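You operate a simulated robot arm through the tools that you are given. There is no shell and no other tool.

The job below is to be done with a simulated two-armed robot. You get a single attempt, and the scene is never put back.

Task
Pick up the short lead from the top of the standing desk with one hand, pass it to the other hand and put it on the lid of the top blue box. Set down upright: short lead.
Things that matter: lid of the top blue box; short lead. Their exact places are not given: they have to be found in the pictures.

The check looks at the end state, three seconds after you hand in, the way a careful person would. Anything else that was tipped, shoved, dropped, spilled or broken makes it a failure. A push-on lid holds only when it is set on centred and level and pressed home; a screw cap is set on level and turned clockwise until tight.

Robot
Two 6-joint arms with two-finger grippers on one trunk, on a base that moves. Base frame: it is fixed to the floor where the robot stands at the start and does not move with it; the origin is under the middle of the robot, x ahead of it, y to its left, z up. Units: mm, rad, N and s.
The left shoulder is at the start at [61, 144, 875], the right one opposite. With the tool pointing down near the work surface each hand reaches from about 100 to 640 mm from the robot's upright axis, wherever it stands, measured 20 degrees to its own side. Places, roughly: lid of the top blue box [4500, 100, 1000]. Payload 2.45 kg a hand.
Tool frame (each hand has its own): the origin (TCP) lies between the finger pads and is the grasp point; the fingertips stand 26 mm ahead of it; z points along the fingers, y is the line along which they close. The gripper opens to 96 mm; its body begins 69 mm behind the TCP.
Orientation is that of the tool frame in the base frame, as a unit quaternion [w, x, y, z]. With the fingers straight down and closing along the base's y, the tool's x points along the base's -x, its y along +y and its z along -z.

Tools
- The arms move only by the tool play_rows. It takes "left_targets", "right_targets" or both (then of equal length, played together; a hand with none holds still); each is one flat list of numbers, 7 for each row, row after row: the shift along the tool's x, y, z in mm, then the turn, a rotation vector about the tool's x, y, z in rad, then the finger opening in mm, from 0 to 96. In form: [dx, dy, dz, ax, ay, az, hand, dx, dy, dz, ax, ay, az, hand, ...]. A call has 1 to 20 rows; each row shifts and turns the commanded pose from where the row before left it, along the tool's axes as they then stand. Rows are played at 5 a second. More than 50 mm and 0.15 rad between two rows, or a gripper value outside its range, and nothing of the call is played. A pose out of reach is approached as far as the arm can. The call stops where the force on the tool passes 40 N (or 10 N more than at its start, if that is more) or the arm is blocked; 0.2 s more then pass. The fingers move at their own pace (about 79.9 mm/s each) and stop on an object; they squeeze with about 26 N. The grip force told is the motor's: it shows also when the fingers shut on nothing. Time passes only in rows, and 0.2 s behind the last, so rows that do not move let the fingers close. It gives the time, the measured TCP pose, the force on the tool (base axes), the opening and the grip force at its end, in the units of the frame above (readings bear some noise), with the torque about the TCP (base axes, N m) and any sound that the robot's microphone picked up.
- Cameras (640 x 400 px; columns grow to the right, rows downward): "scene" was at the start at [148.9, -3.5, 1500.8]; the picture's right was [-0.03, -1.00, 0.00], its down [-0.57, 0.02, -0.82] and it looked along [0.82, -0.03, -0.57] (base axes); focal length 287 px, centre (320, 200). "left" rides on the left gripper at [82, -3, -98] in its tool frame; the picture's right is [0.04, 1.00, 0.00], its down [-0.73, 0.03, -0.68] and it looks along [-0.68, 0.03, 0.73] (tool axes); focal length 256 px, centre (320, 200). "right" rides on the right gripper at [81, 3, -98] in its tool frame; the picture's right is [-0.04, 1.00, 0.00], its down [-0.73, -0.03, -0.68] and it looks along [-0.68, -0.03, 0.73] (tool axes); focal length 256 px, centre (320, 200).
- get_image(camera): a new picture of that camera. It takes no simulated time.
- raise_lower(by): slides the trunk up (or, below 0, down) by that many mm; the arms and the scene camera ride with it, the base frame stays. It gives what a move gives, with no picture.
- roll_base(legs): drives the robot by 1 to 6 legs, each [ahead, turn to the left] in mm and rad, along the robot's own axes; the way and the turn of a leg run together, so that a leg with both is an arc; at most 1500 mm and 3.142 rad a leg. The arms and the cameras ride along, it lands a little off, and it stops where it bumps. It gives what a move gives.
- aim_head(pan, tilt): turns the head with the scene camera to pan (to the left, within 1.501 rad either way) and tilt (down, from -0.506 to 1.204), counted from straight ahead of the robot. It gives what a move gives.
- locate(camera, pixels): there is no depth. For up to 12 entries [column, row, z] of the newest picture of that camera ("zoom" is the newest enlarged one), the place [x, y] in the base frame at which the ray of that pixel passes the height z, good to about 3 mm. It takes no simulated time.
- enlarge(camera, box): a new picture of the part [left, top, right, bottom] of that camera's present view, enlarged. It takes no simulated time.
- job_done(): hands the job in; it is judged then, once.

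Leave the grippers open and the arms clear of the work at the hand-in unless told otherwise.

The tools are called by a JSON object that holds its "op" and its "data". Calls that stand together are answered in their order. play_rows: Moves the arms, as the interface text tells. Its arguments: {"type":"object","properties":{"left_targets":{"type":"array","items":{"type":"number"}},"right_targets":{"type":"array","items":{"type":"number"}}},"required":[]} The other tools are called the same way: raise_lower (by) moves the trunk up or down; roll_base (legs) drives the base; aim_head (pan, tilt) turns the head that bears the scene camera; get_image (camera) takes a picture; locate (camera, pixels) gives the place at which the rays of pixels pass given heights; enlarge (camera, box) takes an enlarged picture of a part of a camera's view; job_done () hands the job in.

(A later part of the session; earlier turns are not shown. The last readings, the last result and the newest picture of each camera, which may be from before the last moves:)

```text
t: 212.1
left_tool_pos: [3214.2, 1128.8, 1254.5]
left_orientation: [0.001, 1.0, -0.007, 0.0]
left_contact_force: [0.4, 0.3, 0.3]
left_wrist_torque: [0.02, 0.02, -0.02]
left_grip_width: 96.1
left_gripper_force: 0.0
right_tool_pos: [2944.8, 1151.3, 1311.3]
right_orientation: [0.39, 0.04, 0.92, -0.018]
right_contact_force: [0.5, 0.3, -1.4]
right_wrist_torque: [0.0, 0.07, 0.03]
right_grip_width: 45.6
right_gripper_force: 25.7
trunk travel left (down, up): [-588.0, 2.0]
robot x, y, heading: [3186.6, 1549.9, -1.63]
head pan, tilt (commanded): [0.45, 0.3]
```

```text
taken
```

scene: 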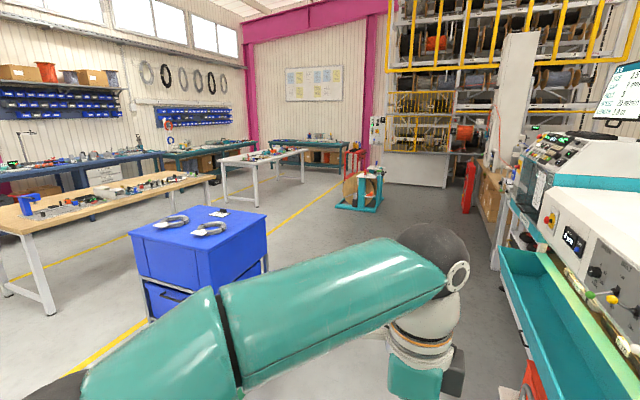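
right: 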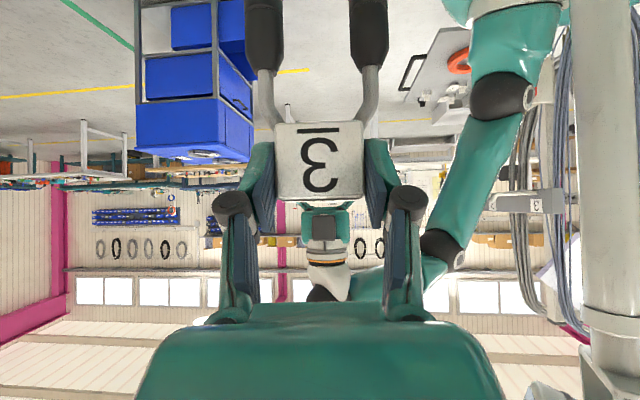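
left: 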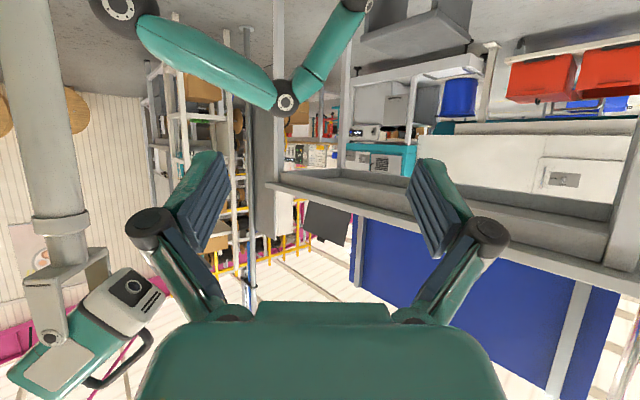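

The blue box lid is in clear view at (200, 232). I'll enlarge it to see the items on it and find free space.

{"op": "enlarge", "data": {"camera": "scene", "box": [115, 185, 285, 300]}}

{"op": "locate", "data": {"camera": "scene", "pixels": [[129, 236, 1000], [265, 212, 1000], [192, 206, 1000], [198, 253, 1000], [129, 236, 950], [265, 212, 950], [198, 253, 950], [192, 206, 950]]}}

```text
3.48 times, centred on (200, 242) of scene
```

zoom: 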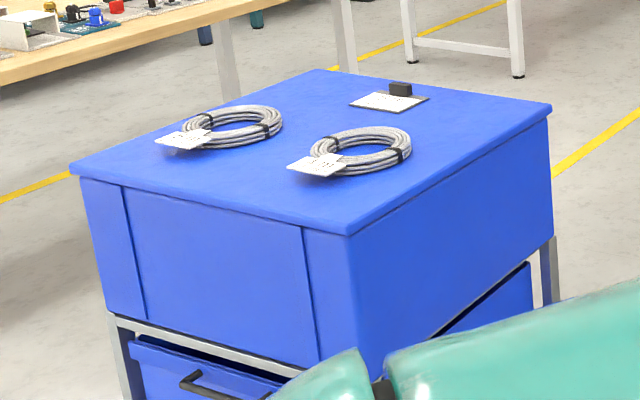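

```text
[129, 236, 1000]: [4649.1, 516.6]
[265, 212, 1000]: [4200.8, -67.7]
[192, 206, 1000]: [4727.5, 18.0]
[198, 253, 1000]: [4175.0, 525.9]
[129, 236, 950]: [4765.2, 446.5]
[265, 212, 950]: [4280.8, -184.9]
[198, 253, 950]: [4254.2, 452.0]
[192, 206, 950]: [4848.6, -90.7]
```

{"op": "locate", "data": {"camera": "zoom", "pixels": [[70, 170, 1000], [348, 235, 1000], [552, 104, 1000], [318, 70, 1000], [70, 170, 960], [348, 235, 960], [552, 104, 960], [318, 70, 960]]}}

```text
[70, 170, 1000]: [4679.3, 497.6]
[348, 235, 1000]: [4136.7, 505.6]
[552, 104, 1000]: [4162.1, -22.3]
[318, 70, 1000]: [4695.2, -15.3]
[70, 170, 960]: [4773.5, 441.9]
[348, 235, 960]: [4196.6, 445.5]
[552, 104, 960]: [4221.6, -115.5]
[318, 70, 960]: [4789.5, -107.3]
```

{"op": "locate", "data": {"camera": "zoom", "pixels": [[365, 148, 1000], [412, 150, 1000], [290, 165, 1000], [345, 172, 1000], [430, 99, 1000], [348, 104, 1000], [400, 112, 1000], [240, 125, 1000], [190, 150, 1000], [470, 118, 1000], [365, 175, 1000], [285, 125, 1000]]}}

```text
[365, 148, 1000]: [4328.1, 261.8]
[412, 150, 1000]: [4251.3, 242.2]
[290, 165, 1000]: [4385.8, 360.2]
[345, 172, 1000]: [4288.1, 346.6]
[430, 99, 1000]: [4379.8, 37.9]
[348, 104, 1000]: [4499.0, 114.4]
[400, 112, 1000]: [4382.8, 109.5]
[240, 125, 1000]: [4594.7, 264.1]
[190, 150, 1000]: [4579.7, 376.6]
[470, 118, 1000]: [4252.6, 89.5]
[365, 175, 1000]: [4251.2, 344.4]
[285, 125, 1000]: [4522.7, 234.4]
```

The lid's free area is its near-right corner (small x, small y): about 115 mm in from both edges, well clear of both coils and the card. I need to see the cart's handle and tray on this side. I'll drive 300 mm further, then turn left in steps to face the cart.

{"op": "roll_base", "data": {"legs": [[300, 0], [0, 0.25], [0, 0.25], [0, 0.25]]}}

{"op": "aim_head", "data": {"pan": 0.15, "tilt": 0.45}}

{"op": "get_image", "data": {"camera": "scene"}}

{"op": "get_image", "data": {"camera": "right"}}

```text
t: 217.0
left_tool_pos: [3470.8, 964.2, 1254.2]
left_orientation: [0.002, 0.934, 0.358, 0.0]
left_contact_force: [0.8, -0.3, 0.0]
left_wrist_torque: [0.01, 0.01, 0.0]
left_grip_width: 96.1
left_gripper_force: 0.0
right_tool_pos: [3258.9, 799.2, 1313.0]
right_orientation: [0.371, -0.296, 0.872, 0.124]
right_contact_force: [-0.3, 0.4, -1.5]
right_wrist_torque: [-0.03, 0.0, -0.02]
right_grip_width: 45.6
right_gripper_force: 26.3
trunk travel left (down, up): [-588.0, 2.0]
robot x, y, heading: [3146.8, 1239.4, -0.886]
head pan, tilt (commanded): [0.45, 0.3]
```

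```text
t: 217.8
left_tool_pos: [3471.0, 964.4, 1255.5]
left_orientation: [0.001, 0.934, 0.357, 0.001]
left_contact_force: [-0.4, -0.3, -0.6]
left_wrist_torque: [0.04, -0.04, 0.04]
left_grip_width: 95.7
left_gripper_force: 0.0
right_tool_pos: [3258.2, 797.0, 1311.6]
right_orientation: [0.371, -0.296, 0.871, 0.124]
right_contact_force: [0.5, -0.5, -1.3]
right_wrist_torque: [0.0, -0.01, 0.0]
right_grip_width: 45.3
right_gripper_force: 26.2
trunk travel left (down, up): [-588.0, 2.0]
robot x, y, heading: [3148.0, 1238.3, -0.883]
head pan, tilt (commanded): [0.15, 0.45]
```

```text
taken
```

scene: 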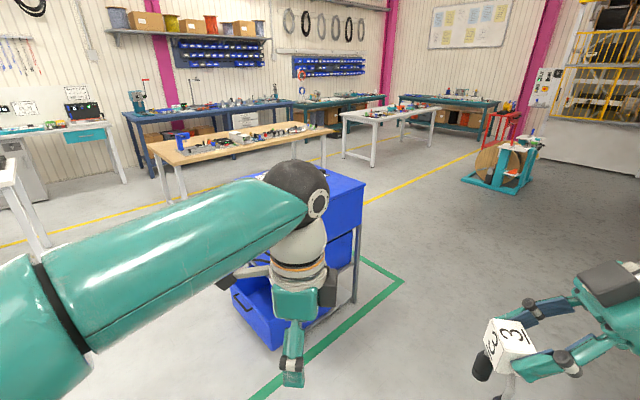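

```text
taken
```

right: 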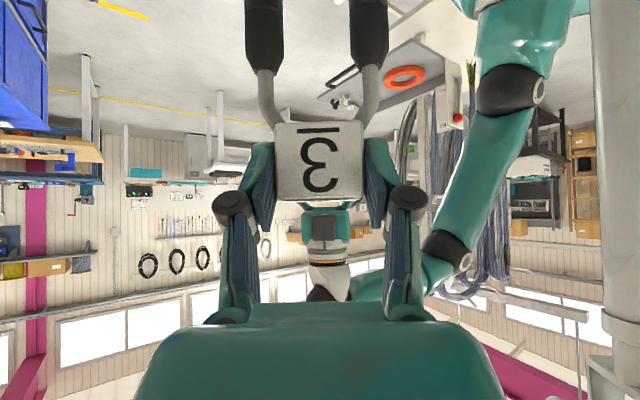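

The box stack is a free-standing drawer unit (blue) in a green-marked area, with no handle on this side. The left arm blocks the view, so I'll move it left and back toward my body.

{"op": "play_rows", "data": {"left_targets": [36, -26, 0, 0, 0, 0, 96, 36, -26, 0, 0, 0, 0, 96, 36, -26, 0, 0, 0, 0, 96, 36, -26, 0, 0, 0, 0, 96, 36, -26, 0, 0, 0, 0, 96, 0, 0, 0, 0, 0, 0, 96]}}

{"op": "get_image", "data": {"camera": "scene"}}

```text
t: 219.2
left_tool_pos: [3520.0, 1178.9, 1256.6]
left_orientation: [0.001, 0.934, 0.358, 0.002]
left_contact_force: [-0.4, -0.6, 0.2]
left_wrist_torque: [0.01, 0.0, 0.0]
left_grip_width: 96.1
left_gripper_force: 0.0
right_tool_pos: [3258.2, 798.7, 1311.8]
right_orientation: [0.37, -0.296, 0.872, 0.125]
right_contact_force: [0.6, 0.5, -1.3]
right_wrist_torque: [0.01, 0.02, 0.01]
right_grip_width: 45.7
right_gripper_force: 26.2
trunk travel left (down, up): [-588.0, 2.0]
robot x, y, heading: [3146.6, 1236.1, -0.885]
head pan, tilt (commanded): [0.15, 0.45]
```

```text
taken
```

scene: 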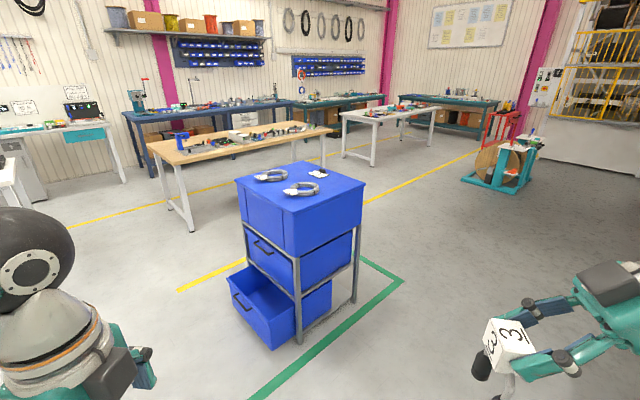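

Now the whole stack is visible. I'll locate its legs on the floor to fix its position, and the lid corners.

{"op": "enlarge", "data": {"camera": "scene", "box": [215, 150, 415, 360]}}

```text
1.90 times, centred on (315, 255) of scene
```

zoom: 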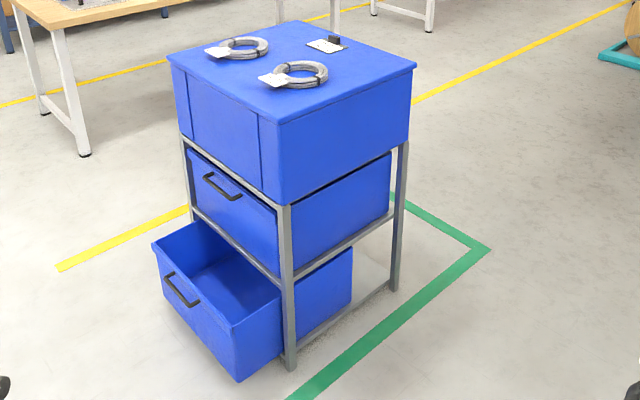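

{"op": "locate", "data": {"camera": "zoom", "pixels": [[290, 370, 0], [394, 290, 0], [287, 205, 700], [278, 123, 1000], [416, 66, 1000], [167, 56, 1000], [308, 22, 1000], [278, 123, 950], [416, 66, 950], [167, 56, 950], [308, 22, 950], [490, 247, 0]]}}

```text
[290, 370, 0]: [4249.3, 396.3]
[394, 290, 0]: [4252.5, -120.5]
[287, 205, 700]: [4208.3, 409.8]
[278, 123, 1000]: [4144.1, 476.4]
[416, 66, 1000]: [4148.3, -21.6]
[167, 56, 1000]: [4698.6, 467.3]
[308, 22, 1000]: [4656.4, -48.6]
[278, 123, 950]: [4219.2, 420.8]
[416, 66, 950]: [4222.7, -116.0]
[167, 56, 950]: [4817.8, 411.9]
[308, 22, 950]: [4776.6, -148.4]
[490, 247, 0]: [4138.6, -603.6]
```

The lid's −x face is at x≈4225–4250 and y from about −120 to 415, with the lid height about 945–950. I'll locate the items on the lid at that height.

{"op": "enlarge", "data": {"camera": "scene", "box": [230, 155, 380, 235]}}

```text
4.27 times, centred on (305, 195) of scene
```

zoom: 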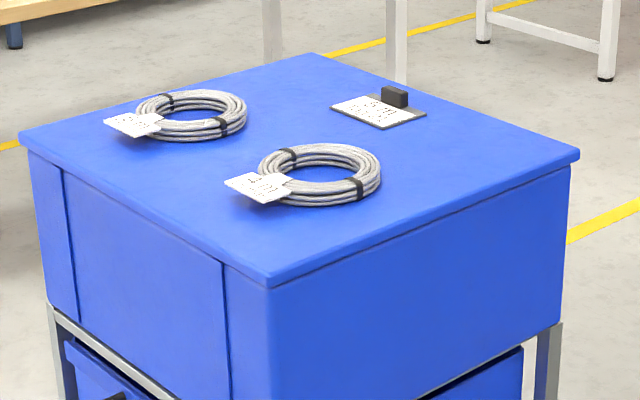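

{"op": "locate", "data": {"camera": "zoom", "pixels": [[272, 285, 945], [579, 155, 945], [20, 140, 945], [310, 54, 945], [320, 176, 945], [382, 180, 945], [340, 208, 945], [260, 203, 945], [426, 114, 945], [385, 130, 945], [330, 103, 945], [480, 165, 945]]}}

```text
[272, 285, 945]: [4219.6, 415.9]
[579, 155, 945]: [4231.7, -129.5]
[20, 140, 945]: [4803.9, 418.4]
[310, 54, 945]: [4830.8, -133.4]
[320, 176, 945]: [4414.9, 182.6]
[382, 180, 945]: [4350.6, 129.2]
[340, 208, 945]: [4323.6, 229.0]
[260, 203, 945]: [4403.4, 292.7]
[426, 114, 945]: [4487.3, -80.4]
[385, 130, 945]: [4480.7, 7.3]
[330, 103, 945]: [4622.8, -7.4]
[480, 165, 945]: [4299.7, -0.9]
```

There's a clear spot at about (4330, −15): roughly 145 mm from the nearer coil, 150 mm from the card, and 100+ mm from both edges. I'll drive to about (3680, 118) in two parts and then turn to face +x, staying far enough that the base corners clear the stack.

{"op": "roll_base", "data": {"legs": [[0, -0.24], [1238, 0]]}}

{"op": "get_image", "data": {"camera": "scene"}}

{"op": "get_image", "data": {"camera": "right"}}

```text
t: 226.4
left_tool_pos: [4029.8, -12.4, 1255.6]
left_orientation: [0.001, 0.969, 0.249, 0.0]
left_contact_force: [-0.5, 0.1, 0.4]
left_wrist_torque: [0.0, 0.05, -0.02]
left_grip_width: 96.0
left_gripper_force: 0.1
right_tool_pos: [3689.7, -324.2, 1312.1]
right_orientation: [0.382, -0.196, 0.899, 0.081]
right_contact_force: [-0.2, 0.9, -2.1]
right_wrist_torque: [0.03, 0.05, -0.01]
right_grip_width: 45.6
right_gripper_force: 26.4
trunk travel left (down, up): [-588.0, 2.0]
robot x, y, heading: [3677.6, 125.1, -1.114]
head pan, tilt (commanded): [0.15, 0.45]
```

```text
taken
```

scene: 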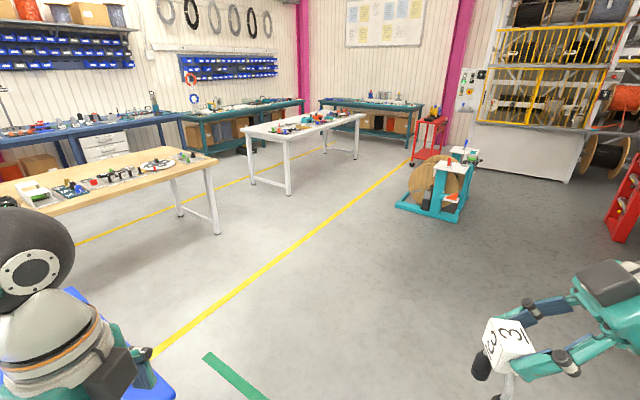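

```text
taken
```

right: 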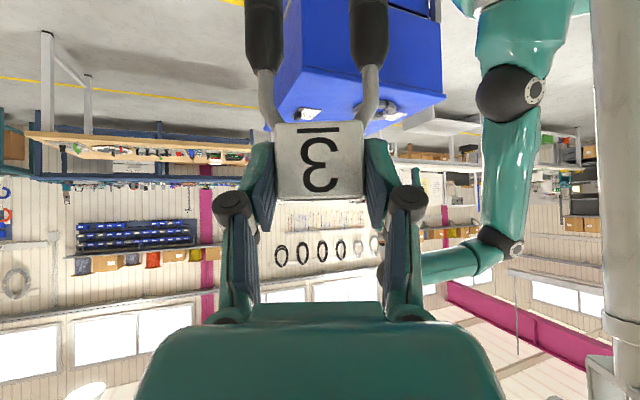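

I'm at (3678, 125). Now I'll turn left in small steps to face +x; the hands pass well above the lid (lead bottom ≈1197 against the lid at 945).

{"op": "roll_base", "data": {"legs": [[0, 0.22], [0, 0.22], [0, 0.22], [0, 0.22], [0, 0.22]]}}

{"op": "aim_head", "data": {"pan": -0.1, "tilt": 0.75}}

{"op": "get_image", "data": {"camera": "scene"}}

{"op": "get_image", "data": {"camera": "right"}}

```text
t: 231.4
left_tool_pos: [3967.0, 379.4, 1257.7]
left_orientation: [0.002, 0.697, 0.717, 0.0]
left_contact_force: [-0.3, 0.8, 0.0]
left_wrist_torque: [-0.05, 0.03, 0.02]
left_grip_width: 96.1
left_gripper_force: 0.1
right_tool_pos: [4089.8, -65.5, 1312.3]
right_orientation: [0.283, -0.636, 0.666, 0.267]
right_contact_force: [0.3, 0.9, -0.7]
right_wrist_torque: [-0.07, 0.0, 0.0]
right_grip_width: 45.5
right_gripper_force: 25.7
trunk travel left (down, up): [-588.0, 2.0]
robot x, y, heading: [3679.9, 98.3, -0.018]
head pan, tilt (commanded): [0.15, 0.45]
stopped in leg 5: the robot was blocked; the commanded pose is now the measured one
```

```text
t: 232.2
left_tool_pos: [3967.4, 378.7, 1257.5]
left_orientation: [0.001, 0.697, 0.717, 0.001]
left_contact_force: [-0.1, 0.3, 0.6]
left_wrist_torque: [0.01, 0.0, 0.01]
left_grip_width: 95.9
left_gripper_force: 0.0
right_tool_pos: [4088.1, -67.9, 1312.6]
right_orientation: [0.283, -0.636, 0.665, 0.269]
right_contact_force: [-0.6, 0.8, -2.0]
right_wrist_torque: [0.0, 0.03, 0.03]
right_grip_width: 45.6
right_gripper_force: 25.9
trunk travel left (down, up): [-588.0, 2.0]
robot x, y, heading: [3679.8, 96.2, -0.023]
head pan, tilt (commanded): [-0.099, 0.75]
```

```text
taken
```

scene: 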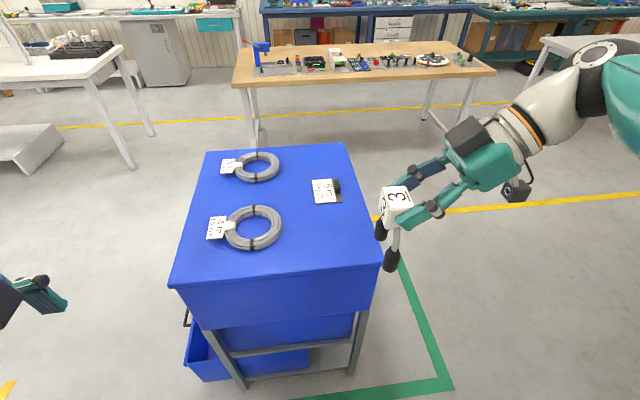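

```text
taken
```

right: 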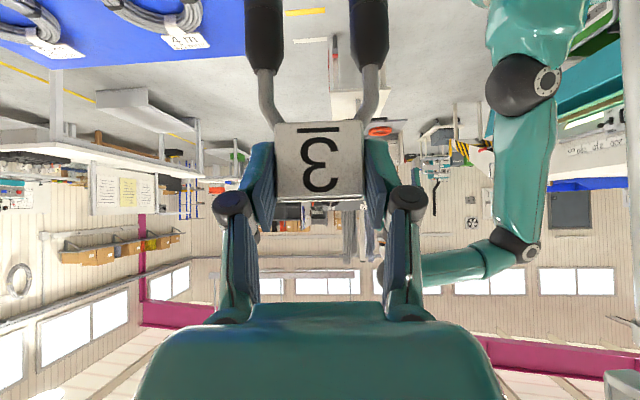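

I'm now at (3680, 97) facing the lid. I'll verify that the stack hasn't moved by locating its legs and lid corners again.

{"op": "enlarge", "data": {"camera": "scene", "box": [150, 130, 410, 395]}}

{"op": "locate", "data": {"camera": "scene", "pixels": [[243, 388, 0], [352, 373, 0], [168, 287, 945], [380, 267, 945], [206, 151, 945], [345, 143, 945], [168, 287, 960], [380, 267, 960], [206, 151, 960], [345, 143, 960], [453, 388, 0]]}}

```text
1.51 times, centred on (280, 262) of scene
```

zoom: 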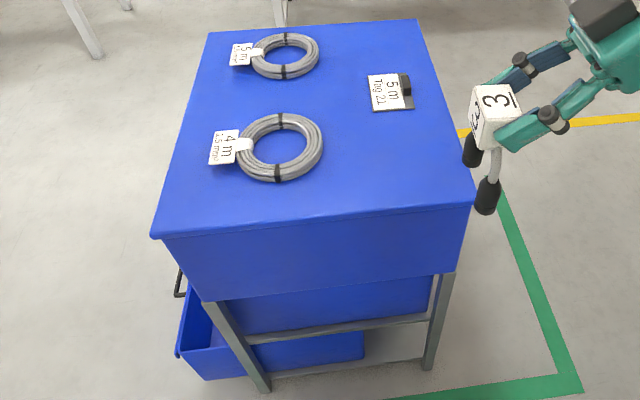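

```text
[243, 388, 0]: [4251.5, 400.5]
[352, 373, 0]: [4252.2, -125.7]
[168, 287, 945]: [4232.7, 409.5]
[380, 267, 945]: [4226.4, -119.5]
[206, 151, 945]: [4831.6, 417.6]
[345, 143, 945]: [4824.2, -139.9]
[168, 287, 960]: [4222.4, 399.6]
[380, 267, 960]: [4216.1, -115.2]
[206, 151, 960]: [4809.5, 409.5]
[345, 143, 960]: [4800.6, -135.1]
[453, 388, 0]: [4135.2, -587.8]
```

The stack hasn't moved (legs still at x≈4251). Now I'll pin down the free region on the lid in this view.

{"op": "locate", "data": {"camera": "zoom", "pixels": [[324, 150, 945], [285, 183, 945], [320, 165, 945], [372, 112, 945], [414, 109, 945], [475, 202, 945], [150, 237, 945], [420, 170, 945], [400, 160, 945]]}}

```text
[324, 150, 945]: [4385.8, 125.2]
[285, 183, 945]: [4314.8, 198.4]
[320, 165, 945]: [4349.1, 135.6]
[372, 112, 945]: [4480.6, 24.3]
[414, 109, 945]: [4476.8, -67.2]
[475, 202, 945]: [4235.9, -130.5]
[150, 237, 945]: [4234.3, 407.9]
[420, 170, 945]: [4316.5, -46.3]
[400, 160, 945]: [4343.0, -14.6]
```

The target spot is (4340, −12). The lead is now at (4091, −51), so I'll drive ahead 120 mm (staying clear of the stack face at x≈4225) and cover the rest with the arm.

{"op": "roll_base", "data": {"legs": [[120, 0]]}}

{"op": "get_image", "data": {"camera": "scene"}}

```text
t: 233.4
left_tool_pos: [4087.9, 375.3, 1257.0]
left_orientation: [0.0, 0.696, 0.718, 0.001]
left_contact_force: [0.5, 0.0, -0.1]
left_wrist_torque: [0.02, 0.04, -0.03]
left_grip_width: 96.0
left_gripper_force: 0.0
right_tool_pos: [4210.2, -69.6, 1312.7]
right_orientation: [0.283, -0.636, 0.666, 0.269]
right_contact_force: [1.3, 0.4, -1.7]
right_wrist_torque: [0.04, 0.03, 0.05]
right_grip_width: 45.9
right_gripper_force: 25.8
trunk travel left (down, up): [-588.0, 2.0]
robot x, y, heading: [3800.5, 91.9, -0.018]
head pan, tilt (commanded): [-0.099, 0.75]
```

```text
taken
```

scene: 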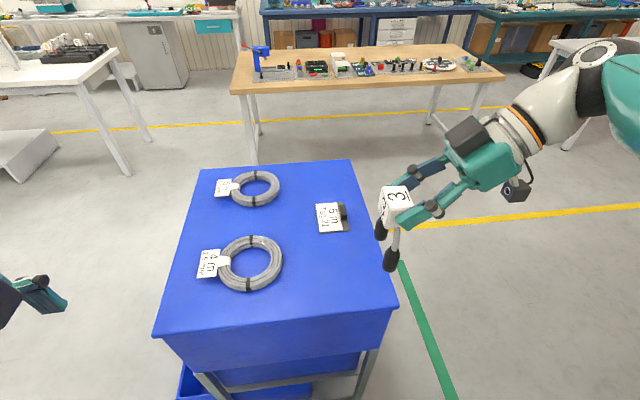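

Now I'll move the lead above the target spot and lower it to about 70 mm above the lid, then check everything.

{"op": "play_rows", "data": {"right_targets": [-8.2, -31.5, 8.6, 0, 0, 0, 0, -8.2, -31.5, 8.6, 0, 0, 0, 0, -8.2, -31.5, 8.6, 0, 0, 0, 0, -8.2, -31.5, 8.6, 0, 0, 0, 0, 25.8, 0.1, 25.1, 0, 0, 0, 0, 25.8, 0.1, 25.1, 0, 0, 0, 0, 25.8, 0.1, 25.1, 0, 0, 0, 0, 25.8, 0.1, 25.1, 0, 0, 0, 0, 25.8, 0.1, 25.1, 0, 0, 0, 0, 0, 0, 0, 0, 0, 0, 0, 0, 0, 0, 0, 0, 0, 0]}}

{"op": "get_image", "data": {"camera": "scene"}}

{"op": "get_image", "data": {"camera": "right"}}

```text
t: 235.8
left_tool_pos: [4087.9, 375.2, 1257.2]
left_orientation: [0.001, 0.697, 0.717, 0.001]
left_contact_force: [-0.8, 0.9, 1.2]
left_wrist_torque: [-0.05, 0.01, 0.02]
left_grip_width: 96.0
left_gripper_force: 0.1
right_tool_pos: [4337.3, -30.5, 1137.0]
right_orientation: [0.284, -0.636, 0.665, 0.269]
right_contact_force: [0.1, -0.1, -1.8]
right_wrist_torque: [-0.02, 0.01, -0.01]
right_grip_width: 45.4
right_gripper_force: 25.9
trunk travel left (down, up): [-588.0, 2.0]
robot x, y, heading: [3802.2, 94.0, -0.021]
head pan, tilt (commanded): [-0.099, 0.75]
```

```text
taken
```

scene: 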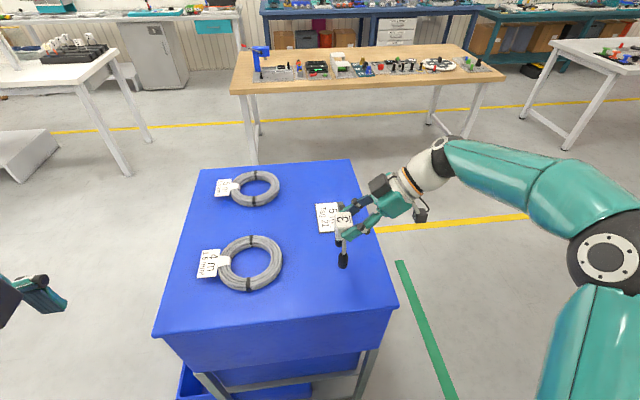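

```text
taken
```

right: 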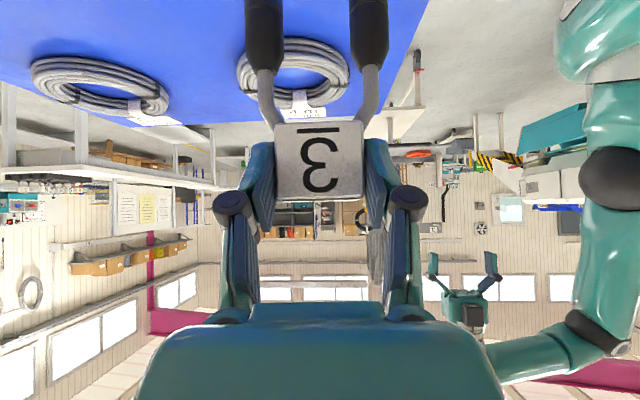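

The lead hovers above the free corner. I'll enlarge to check it is vertical and see its plugs relative to the lid.

{"op": "enlarge", "data": {"camera": "scene", "box": [305, 195, 385, 275]}}

{"op": "enlarge", "data": {"camera": "right", "box": [220, 0, 420, 220]}}

```text
5.00 times, centred on (345, 235) of scene
```

zoom: 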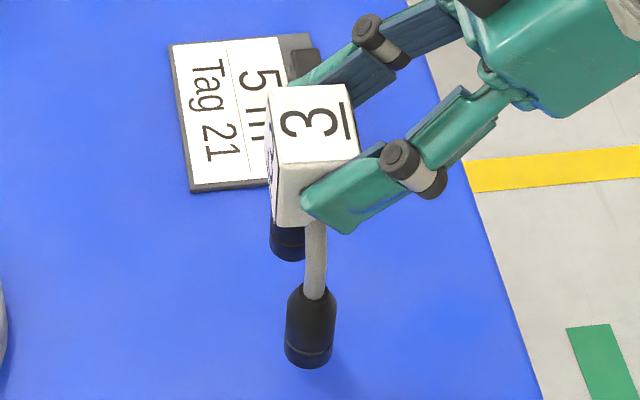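

```text
1.82 times, centred on (320, 110) of right
```

zoom: 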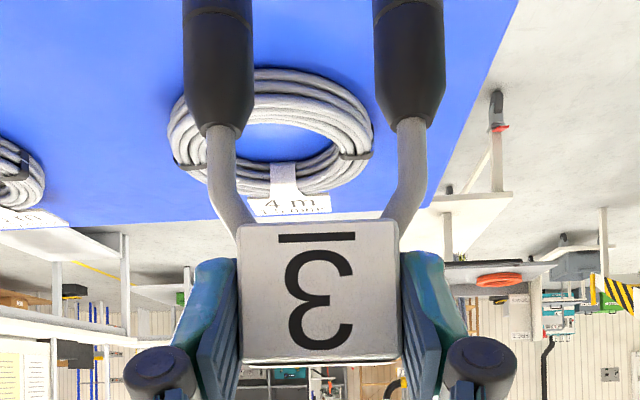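

It looks vertical. I'll lower another 55 mm (to about 15 mm above the lid), then check.

{"op": "play_rows", "data": {"right_targets": [13.2, 0, 12.8, 0, 0, 0, 0, 13.2, 0, 12.8, 0, 0, 0, 0, 13.2, 0, 12.8, 0, 0, 0, 0, 0, 0, 0, 0, 0, 0, 0, 0, 0, 0, 0, 0, 0, 0]}}

{"op": "enlarge", "data": {"camera": "scene", "box": [295, 205, 385, 295]}}

{"op": "enlarge", "data": {"camera": "right", "box": [220, 0, 420, 220]}}

```text
t: 237.0
left_tool_pos: [4087.3, 374.3, 1258.1]
left_orientation: [0.001, 0.697, 0.718, 0.001]
left_contact_force: [-0.4, 0.0, -0.5]
left_wrist_torque: [-0.02, -0.01, -0.01]
left_grip_width: 96.1
left_gripper_force: 0.1
right_tool_pos: [4338.8, -29.0, 1078.0]
right_orientation: [0.283, -0.637, 0.665, 0.269]
right_contact_force: [-0.3, 0.4, -1.9]
right_wrist_torque: [-0.01, 0.01, 0.01]
right_grip_width: 45.5
right_gripper_force: 25.8
trunk travel left (down, up): [-588.0, 2.0]
robot x, y, heading: [3797.5, 92.7, -0.022]
head pan, tilt (commanded): [-0.099, 0.75]
```

```text
4.44 times, centred on (340, 250) of scene
```

zoom: 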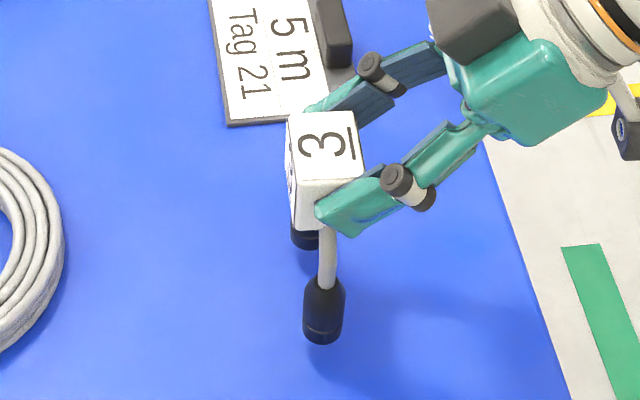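

```text
1.82 times, centred on (320, 110) of right
```

zoom: 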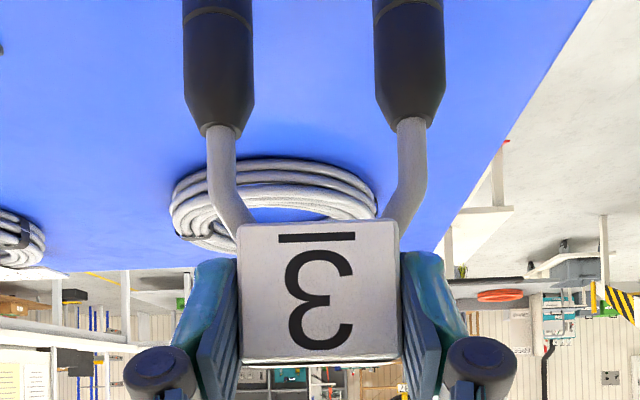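

No contact yet (only the weight, −1.9 N). I'll descend in 2 mm steps, checking the force.

{"op": "play_rows", "data": {"right_targets": [1.44, 0, 1.39, 0, 0, 0, 0, 1.44, 0, 1.39, 0, 0, 0, 0, 1.44, 0, 1.39, 0, 0, 0, 0, 1.44, 0, 1.39, 0, 0, 0, 0, 0, 0, 0, 0, 0, 0, 0]}}

{"op": "play_rows", "data": {"right_targets": [1.44, 0, 1.39, 0, 0, 0, 0, 1.44, 0, 1.39, 0, 0, 0, 0, 0, 0, 0, 0, 0, 0, 0]}}

{"op": "play_rows", "data": {"right_targets": [1.44, 0, 1.39, 0, 0, 0, 0, 0, 0, 0, 0, 0, 0, 0]}}

{"op": "enlarge", "data": {"camera": "scene", "box": [295, 205, 385, 295]}}

```text
t: 238.2
left_tool_pos: [4087.0, 376.0, 1258.6]
left_orientation: [0.001, 0.696, 0.718, 0.002]
left_contact_force: [0.6, -1.2, -0.3]
left_wrist_torque: [0.01, -0.02, 0.0]
left_grip_width: 95.9
left_gripper_force: 0.0
right_tool_pos: [4337.3, -26.6, 1070.9]
right_orientation: [0.284, -0.636, 0.665, 0.269]
right_contact_force: [-0.7, -0.3, -1.1]
right_wrist_torque: [-0.03, -0.02, -0.01]
right_grip_width: 45.5
right_gripper_force: 26.0
trunk travel left (down, up): [-588.0, 2.0]
robot x, y, heading: [3798.1, 92.7, -0.022]
head pan, tilt (commanded): [-0.099, 0.75]
```

```text
t: 239.0
left_tool_pos: [4087.3, 374.6, 1258.6]
left_orientation: [0.0, 0.696, 0.718, 0.002]
left_contact_force: [0.4, -0.3, -0.2]
left_wrist_torque: [0.02, -0.01, 0.02]
left_grip_width: 96.3
left_gripper_force: 0.0
right_tool_pos: [4337.0, -28.7, 1067.0]
right_orientation: [0.284, -0.636, 0.666, 0.267]
right_contact_force: [-0.1, -0.2, -1.9]
right_wrist_torque: [-0.04, -0.03, 0.0]
right_grip_width: 45.5
right_gripper_force: 25.9
trunk travel left (down, up): [-588.0, 2.0]
robot x, y, heading: [3800.0, 94.8, -0.021]
head pan, tilt (commanded): [-0.099, 0.75]
```

```text
t: 239.6
left_tool_pos: [4086.9, 374.5, 1256.9]
left_orientation: [0.001, 0.697, 0.718, 0.001]
left_contact_force: [-0.5, -0.2, 0.2]
left_wrist_torque: [0.02, 0.01, 0.02]
left_grip_width: 95.8
left_gripper_force: 0.0
right_tool_pos: [4338.6, -28.3, 1064.5]
right_orientation: [0.283, -0.637, 0.665, 0.268]
right_contact_force: [-0.6, 0.1, -0.8]
right_wrist_torque: [-0.02, 0.02, 0.01]
right_grip_width: 45.7
right_gripper_force: 25.9
trunk travel left (down, up): [-588.0, 2.0]
robot x, y, heading: [3799.9, 92.3, -0.028]
head pan, tilt (commanded): [-0.099, 0.75]
```

```text
4.44 times, centred on (340, 250) of scene
```

zoom: 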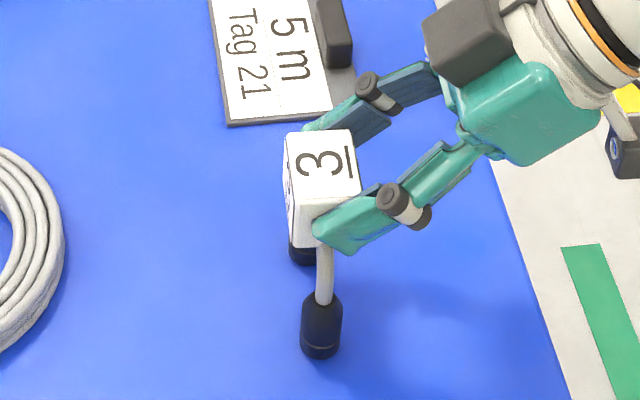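

Still no clear contact. I'll continue in small steps.

{"op": "play_rows", "data": {"right_targets": [1.44, 0, 1.39, 0, 0, 0, 0, 0, 0, 0, 0, 0, 0, 0]}}

{"op": "play_rows", "data": {"right_targets": [1.08, 0, 1.04, 0, 0, 0, 0, 0, 0, 0, 0, 0, 0, 0]}}

{"op": "play_rows", "data": {"right_targets": [1.08, 0, 1.04, 0, 0, 0, 0, 0, 0, 0, 0, 0, 0, 0]}}

```text
t: 240.2
left_tool_pos: [4086.0, 375.1, 1257.5]
left_orientation: [0.001, 0.696, 0.718, 0.001]
left_contact_force: [0.1, 0.0, 0.3]
left_wrist_torque: [0.02, -0.03, -0.02]
left_grip_width: 96.0
left_gripper_force: 0.0
right_tool_pos: [4337.8, -26.6, 1062.8]
right_orientation: [0.285, -0.636, 0.665, 0.269]
right_contact_force: [0.4, -2.0, 5.8]
right_wrist_torque: [-0.13, 0.23, 0.04]
right_grip_width: 45.6
right_gripper_force: 26.1
trunk travel left (down, up): [-588.0, 2.0]
robot x, y, heading: [3800.3, 92.3, -0.023]
head pan, tilt (commanded): [-0.099, 0.75]
```

```text
t: 240.8
left_tool_pos: [4085.9, 376.5, 1257.8]
left_orientation: [0.001, 0.696, 0.718, 0.001]
left_contact_force: [0.4, 0.6, -1.0]
left_wrist_torque: [-0.03, -0.01, -0.01]
left_grip_width: 96.0
left_gripper_force: 0.2
right_tool_pos: [4338.8, -27.1, 1062.9]
right_orientation: [0.286, -0.636, 0.665, 0.267]
right_contact_force: [2.9, -3.2, 18.9]
right_wrist_torque: [-0.17, 0.02, -0.02]
right_grip_width: 45.4
right_gripper_force: 25.5
trunk travel left (down, up): [-588.0, 2.0]
robot x, y, heading: [3800.7, 92.2, -0.017]
head pan, tilt (commanded): [-0.099, 0.75]
```

```text
t: 241.4
left_tool_pos: [4085.4, 375.0, 1257.3]
left_orientation: [0.001, 0.697, 0.717, 0.002]
left_contact_force: [-0.2, 0.4, 0.9]
left_wrist_torque: [0.0, -0.03, 0.0]
left_grip_width: 95.9
left_gripper_force: 0.0
right_tool_pos: [4336.7, -26.8, 1060.5]
right_orientation: [0.285, -0.636, 0.665, 0.268]
right_contact_force: [8.5, 0.4, 22.0]
right_wrist_torque: [0.38, -0.22, -0.07]
right_grip_width: 45.7
right_gripper_force: 26.1
trunk travel left (down, up): [-588.0, 2.0]
robot x, y, heading: [3802.6, 93.4, -0.014]
head pan, tilt (commanded): [-0.099, 0.75]
```

Contact at TCP z≈1063, so the lid is at about 948. I'm now pressing 22 N, so I'll back off 2 mm to a light touch.

{"op": "play_rows", "data": {"right_targets": [-1.44, 0, -1.39, 0, 0, 0, 0, 0, 0, 0, 0, 0, 0, 0]}}

{"op": "enlarge", "data": {"camera": "scene", "box": [295, 205, 385, 295]}}

{"op": "get_image", "data": {"camera": "right"}}

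```text
t: 242.0
left_tool_pos: [4086.0, 375.0, 1256.5]
left_orientation: [0.002, 0.696, 0.718, 0.001]
left_contact_force: [0.5, 0.3, -0.5]
left_wrist_torque: [0.03, 0.0, -0.04]
left_grip_width: 95.9
left_gripper_force: 0.0
right_tool_pos: [4337.7, -25.4, 1059.7]
right_orientation: [0.283, -0.636, 0.665, 0.269]
right_contact_force: [5.1, 1.2, 13.9]
right_wrist_torque: [0.26, -0.28, -0.09]
right_grip_width: 45.6
right_gripper_force: 25.5
trunk travel left (down, up): [-588.0, 2.0]
robot x, y, heading: [3803.1, 93.8, -0.021]
head pan, tilt (commanded): [-0.099, 0.75]
```

```text
4.44 times, centred on (340, 250) of scene
```

zoom: 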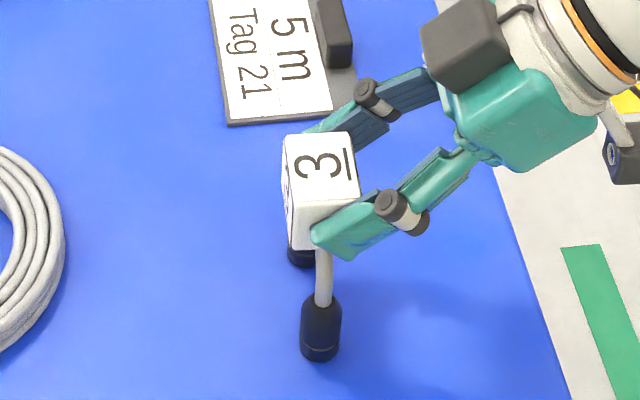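

```text
taken
```

right: 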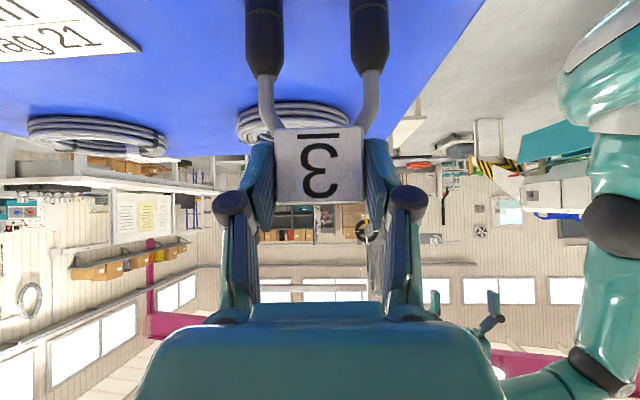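

Still 14 N. I'll back off a little more.

{"op": "play_rows", "data": {"right_targets": [-0.9, 0, -0.87, 0, 0, 0, 0, 0, 0, 0, 0, 0, 0, 0]}}

```text
t: 242.6
left_tool_pos: [4086.1, 375.9, 1257.4]
left_orientation: [0.001, 0.697, 0.717, 0.001]
left_contact_force: [-0.6, -0.2, -0.2]
left_wrist_torque: [0.01, -0.02, 0.04]
left_grip_width: 96.0
left_gripper_force: 0.0
right_tool_pos: [4336.7, -25.8, 1061.3]
right_orientation: [0.281, -0.637, 0.665, 0.27]
right_contact_force: [-0.2, -0.5, -2.2]
right_wrist_torque: [-0.04, 0.02, 0.0]
right_grip_width: 45.7
right_gripper_force: 26.4
trunk travel left (down, up): [-588.0, 2.0]
robot x, y, heading: [3801.9, 94.3, -0.021]
head pan, tilt (commanded): [-0.099, 0.75]
```

Free again, less than 1 mm above the lid. I'll verify verticality once more and lower 0.8 mm to a light touch.

{"op": "play_rows", "data": {"right_targets": [0.55, 0, 0.53, 0, 0, 0, 0, 0, 0, 0, 0, 0, 0, 0]}}

{"op": "enlarge", "data": {"camera": "scene", "box": [310, 225, 370, 290]}}

```text
t: 243.2
left_tool_pos: [4087.6, 375.3, 1257.4]
left_orientation: [0.001, 0.697, 0.717, 0.001]
left_contact_force: [0.3, 0.0, -0.3]
left_wrist_torque: [-0.03, 0.0, -0.01]
left_grip_width: 95.9
left_gripper_force: 0.0
right_tool_pos: [4338.2, -28.0, 1062.2]
right_orientation: [0.282, -0.637, 0.665, 0.269]
right_contact_force: [-0.4, 0.4, -1.0]
right_wrist_torque: [-0.03, -0.03, -0.01]
right_grip_width: 45.5
right_gripper_force: 26.6
trunk travel left (down, up): [-588.0, 2.0]
robot x, y, heading: [3804.0, 92.3, -0.021]
head pan, tilt (commanded): [-0.099, 0.75]
```

```text
6.15 times, centred on (340, 258) of scene
```

zoom: 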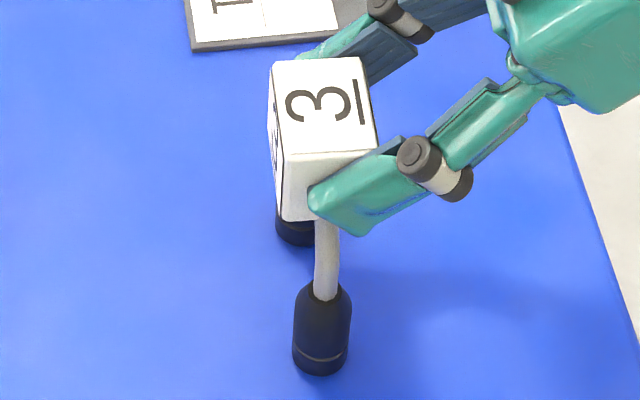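

The lead is vertical within about 0.01 rad. I'll go down another 0.6 mm for light contact.

{"op": "play_rows", "data": {"right_targets": [0.43, 0, 0.42, 0, 0, 0, 0, 0, 0, 0, 0, 0, 0, 0]}}

```text
t: 243.8
left_tool_pos: [4087.5, 376.4, 1257.1]
left_orientation: [0.001, 0.697, 0.717, 0.001]
left_contact_force: [-0.2, -0.4, 0.8]
left_wrist_torque: [0.04, -0.04, 0.01]
left_grip_width: 96.1
left_gripper_force: 0.1
right_tool_pos: [4336.6, -26.5, 1061.2]
right_orientation: [0.283, -0.636, 0.666, 0.268]
right_contact_force: [-0.3, 0.2, -1.3]
right_wrist_torque: [-0.03, 0.01, 0.01]
right_grip_width: 45.6
right_gripper_force: 26.3
trunk travel left (down, up): [-588.0, 2.0]
robot x, y, heading: [3804.8, 93.1, -0.022]
head pan, tilt (commanded): [-0.099, 0.75]
```

{"op": "play_rows", "data": {"right_targets": [0.43, 0, 0.42, 0, 0, 0, 0, 0, 0, 0, 0, 0, 0, 0]}}

```text
t: 244.4
left_tool_pos: [4087.2, 376.0, 1258.4]
left_orientation: [0.001, 0.697, 0.717, 0.002]
left_contact_force: [0.7, 0.4, -0.1]
left_wrist_torque: [0.03, 0.0, -0.02]
left_grip_width: 96.2
left_gripper_force: 0.1
right_tool_pos: [4337.5, -26.2, 1060.7]
right_orientation: [0.283, -0.637, 0.665, 0.268]
right_contact_force: [0.4, 0.2, -1.9]
right_wrist_torque: [-0.05, 0.01, -0.01]
right_grip_width: 45.4
right_gripper_force: 26.0
trunk travel left (down, up): [-588.0, 2.0]
robot x, y, heading: [3800.6, 94.1, -0.019]
head pan, tilt (commanded): [-0.099, 0.75]
```

{"op": "play_rows", "data": {"right_targets": [0.5, 0, 0.49, 0, 0, 0, 0, 0, 0, 0, 0, 0, 0, 0]}}

{"op": "enlarge", "data": {"camera": "right", "box": [220, 0, 420, 140]}}

```text
t: 245.0
left_tool_pos: [4086.8, 376.1, 1258.1]
left_orientation: [0.002, 0.696, 0.718, 0.001]
left_contact_force: [-0.3, 0.1, 0.3]
left_wrist_torque: [0.01, -0.03, 0.02]
left_grip_width: 96.0
left_gripper_force: 0.1
right_tool_pos: [4338.3, -27.3, 1061.4]
right_orientation: [0.284, -0.636, 0.666, 0.268]
right_contact_force: [-0.5, -0.3, -1.2]
right_wrist_torque: [-0.03, 0.05, -0.02]
right_grip_width: 45.5
right_gripper_force: 26.1
trunk travel left (down, up): [-588.0, 2.0]
robot x, y, heading: [3799.0, 93.7, -0.017]
head pan, tilt (commanded): [-0.099, 0.75]
```

```text
2.86 times, centred on (320, 70) of right
```

zoom: 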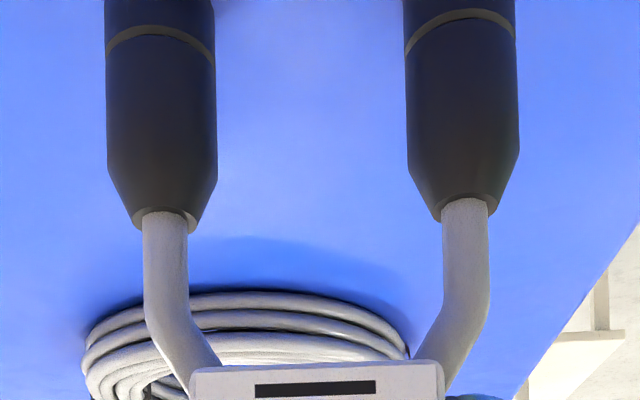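

{"op": "play_rows", "data": {"right_targets": [0.72, 0, 0.7, 0, 0, 0, 0, 0, 0, 0, 0, 0, 0, 0]}}

```text
t: 245.6
left_tool_pos: [4086.3, 374.5, 1257.6]
left_orientation: [0.001, 0.697, 0.717, 0.001]
left_contact_force: [-0.4, 0.2, 0.2]
left_wrist_torque: [0.01, 0.0, 0.01]
left_grip_width: 96.0
left_gripper_force: 0.0
right_tool_pos: [4339.1, -27.6, 1061.2]
right_orientation: [0.284, -0.636, 0.665, 0.268]
right_contact_force: [-0.7, -1.4, 4.4]
right_wrist_torque: [-0.11, 0.23, 0.07]
right_grip_width: 45.3
right_gripper_force: 25.7
trunk travel left (down, up): [-588.0, 2.0]
robot x, y, heading: [3799.9, 97.6, -0.015]
head pan, tilt (commanded): [-0.099, 0.75]
```

Light contact at 4.4 N, with the near plug touching first. I'll open the fingers slowly to release the lead.

{"op": "play_rows", "data": {"right_targets": [0, 0, 0, 0, 0, 0, 46.5, 0, 0, 0, 0, 0, 0, 48, 0, 0, 0, 0, 0, 0, 50, 0, 0, 0, 0, 0, 0, 53, 0, 0, 0, 0, 0, 0, 57, 0, 0, 0, 0, 0, 0, 62, 0, 0, 0, 0, 0, 0, 62]}}

{"op": "enlarge", "data": {"camera": "scene", "box": [295, 205, 385, 295]}}

{"op": "get_image", "data": {"camera": "right"}}

```text
t: 247.2
left_tool_pos: [4087.5, 375.5, 1257.0]
left_orientation: [0.0, 0.697, 0.717, 0.002]
left_contact_force: [-0.5, 0.3, 0.5]
left_wrist_torque: [0.0, 0.01, 0.0]
left_grip_width: 95.8
left_gripper_force: 0.0
right_tool_pos: [4337.9, -26.8, 1059.9]
right_orientation: [0.282, -0.637, 0.665, 0.268]
right_contact_force: [-0.6, 0.7, -0.5]
right_wrist_torque: [0.02, -0.02, -0.04]
right_grip_width: 61.7
right_gripper_force: 0.1
trunk travel left (down, up): [-588.0, 2.0]
robot x, y, heading: [3800.6, 94.5, -0.02]
head pan, tilt (commanded): [-0.099, 0.75]
```

```text
4.44 times, centred on (340, 250) of scene
```

zoom: 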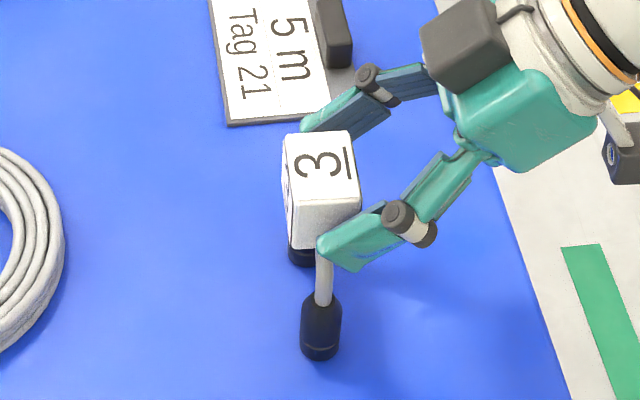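

```text
taken
```

right: 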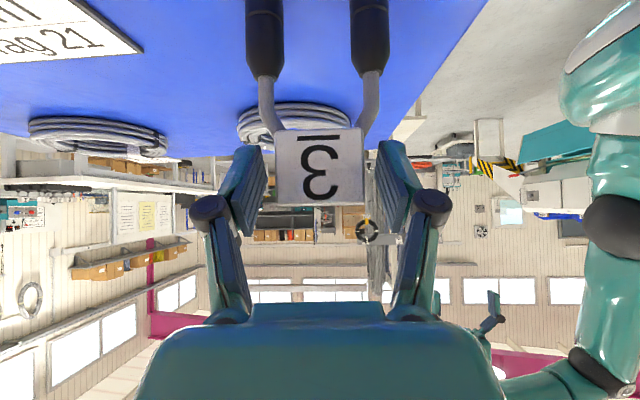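

The lead stands by itself, with a clear gap on both sides. I'll open wider and withdraw along the approach axis (up and to the right).

{"op": "play_rows", "data": {"right_targets": [0, 0, 0, 0, 0, 0, 75, 0, 0, 0, 0, 0, 0, 88, 0, 0, -10, 0, 0, 0, 90, 0, 0, -25, 0, 0, 0, 90, 0, 0, -35, 0, 0, 0, 90, 0, 0, -40, 0, 0, 0, 90, 0, 0, -40, 0, 0, 0, 90, 0, 0, 0, 0, 0, 0, 90]}}

{"op": "get_image", "data": {"camera": "scene"}}

{"op": "get_image", "data": {"camera": "right"}}

```text
t: 249.0
left_tool_pos: [4087.0, 375.9, 1257.5]
left_orientation: [0.0, 0.697, 0.717, 0.0]
left_contact_force: [-0.9, 0.2, 0.2]
left_wrist_torque: [-0.03, 0.0, -0.02]
left_grip_width: 96.0
left_gripper_force: 0.1
right_tool_pos: [4332.7, -134.5, 1165.4]
right_orientation: [0.282, -0.637, 0.665, 0.268]
right_contact_force: [-0.3, -0.6, 0.8]
right_wrist_torque: [-0.01, 0.01, 0.01]
right_grip_width: 89.9
right_gripper_force: 0.2
trunk travel left (down, up): [-588.0, 2.0]
robot x, y, heading: [3797.1, 92.9, -0.018]
head pan, tilt (commanded): [-0.099, 0.75]
```

```text
taken
```

scene: 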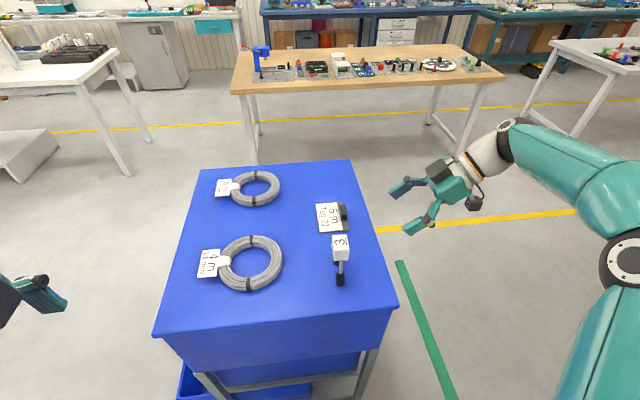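

```text
taken
```

right: 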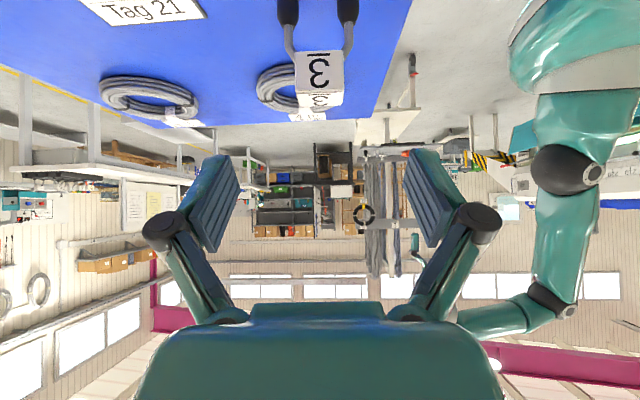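

The lead stands upright on the lid, and the coils and card are untouched. I'll raise the right hand further away and take a close look.

{"op": "play_rows", "data": {"right_targets": [-28.7, 0, -27.8, 0, 0, 0, 96, -28.7, 0, -27.8, 0, 0, 0, 96, 0, 40, 0, 0, 0, 0, 96, 0, 40, 0, 0, 0, 0, 96, 0, 40, 0, 0, 0, 0, 96, 0, 0, 0, 0, 0, 0, 96]}}

{"op": "enlarge", "data": {"camera": "scene", "box": [290, 195, 390, 300]}}

{"op": "enlarge", "data": {"camera": "scene", "box": [140, 150, 410, 345]}}

```text
t: 250.4
left_tool_pos: [4087.7, 375.0, 1256.3]
left_orientation: [0.001, 0.697, 0.717, 0.0]
left_contact_force: [0.3, 0.3, -0.8]
left_wrist_torque: [-0.01, -0.02, 0.02]
left_grip_width: 95.9
left_gripper_force: 0.0
right_tool_pos: [4213.0, -130.7, 1245.2]
right_orientation: [0.282, -0.637, 0.666, 0.269]
right_contact_force: [0.9, 0.7, -0.3]
right_wrist_torque: [0.02, 0.01, -0.01]
right_grip_width: 95.8
right_gripper_force: 0.1
trunk travel left (down, up): [-588.0, 2.0]
robot x, y, heading: [3800.5, 95.3, -0.018]
head pan, tilt (commanded): [-0.099, 0.75]
```

```text
3.81 times, centred on (340, 248) of scene
```

zoom: 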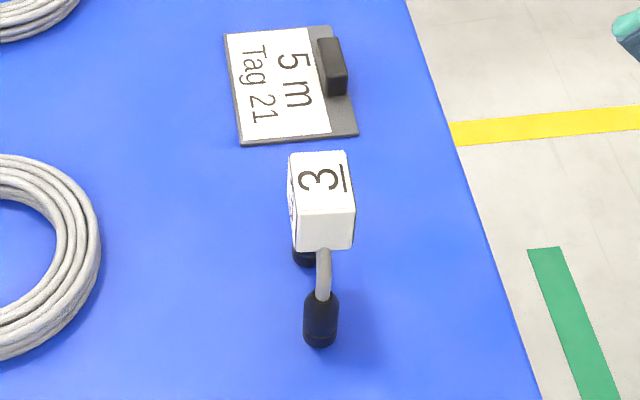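

```text
2.05 times, centred on (275, 248) of scene
```

zoom: 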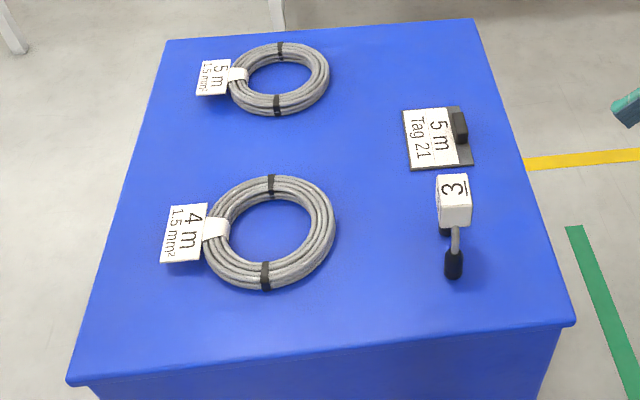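

The lead stands upright on the lid, clear of the coils and the "Tag 21" card, and nothing else has moved. I'll back the robot off 180 mm so both arms are clear, then check a last time.

{"op": "roll_base", "data": {"legs": [[-180, 0]]}}

{"op": "get_image", "data": {"camera": "scene"}}

{"op": "enlarge", "data": {"camera": "scene", "box": [150, 110, 400, 300]}}

```text
t: 252.0
left_tool_pos: [3899.5, 378.4, 1258.0]
left_orientation: [0.001, 0.696, 0.718, 0.002]
left_contact_force: [-0.7, -0.2, -0.3]
left_wrist_torque: [0.0, -0.07, 0.01]
left_grip_width: 96.2
left_gripper_force: 0.1
right_tool_pos: [4024.3, -126.9, 1245.3]
right_orientation: [0.284, -0.637, 0.665, 0.268]
right_contact_force: [-1.2, -0.1, 0.2]
right_wrist_torque: [0.0, -0.05, -0.05]
right_grip_width: 95.9
right_gripper_force: 0.1
trunk travel left (down, up): [-588.0, 2.0]
robot x, y, heading: [3614.1, 97.9, -0.014]
head pan, tilt (commanded): [-0.099, 0.75]
```

```text
taken
```

scene: 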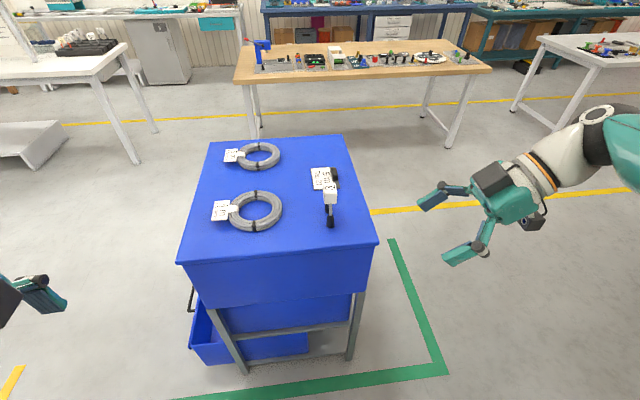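

```text
2.11 times, centred on (275, 205) of scene
```

zoom: 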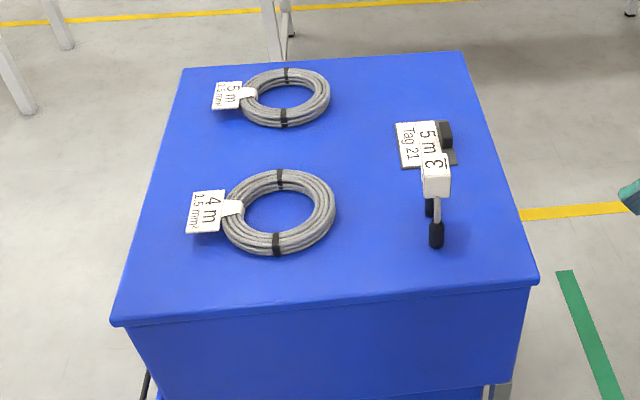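

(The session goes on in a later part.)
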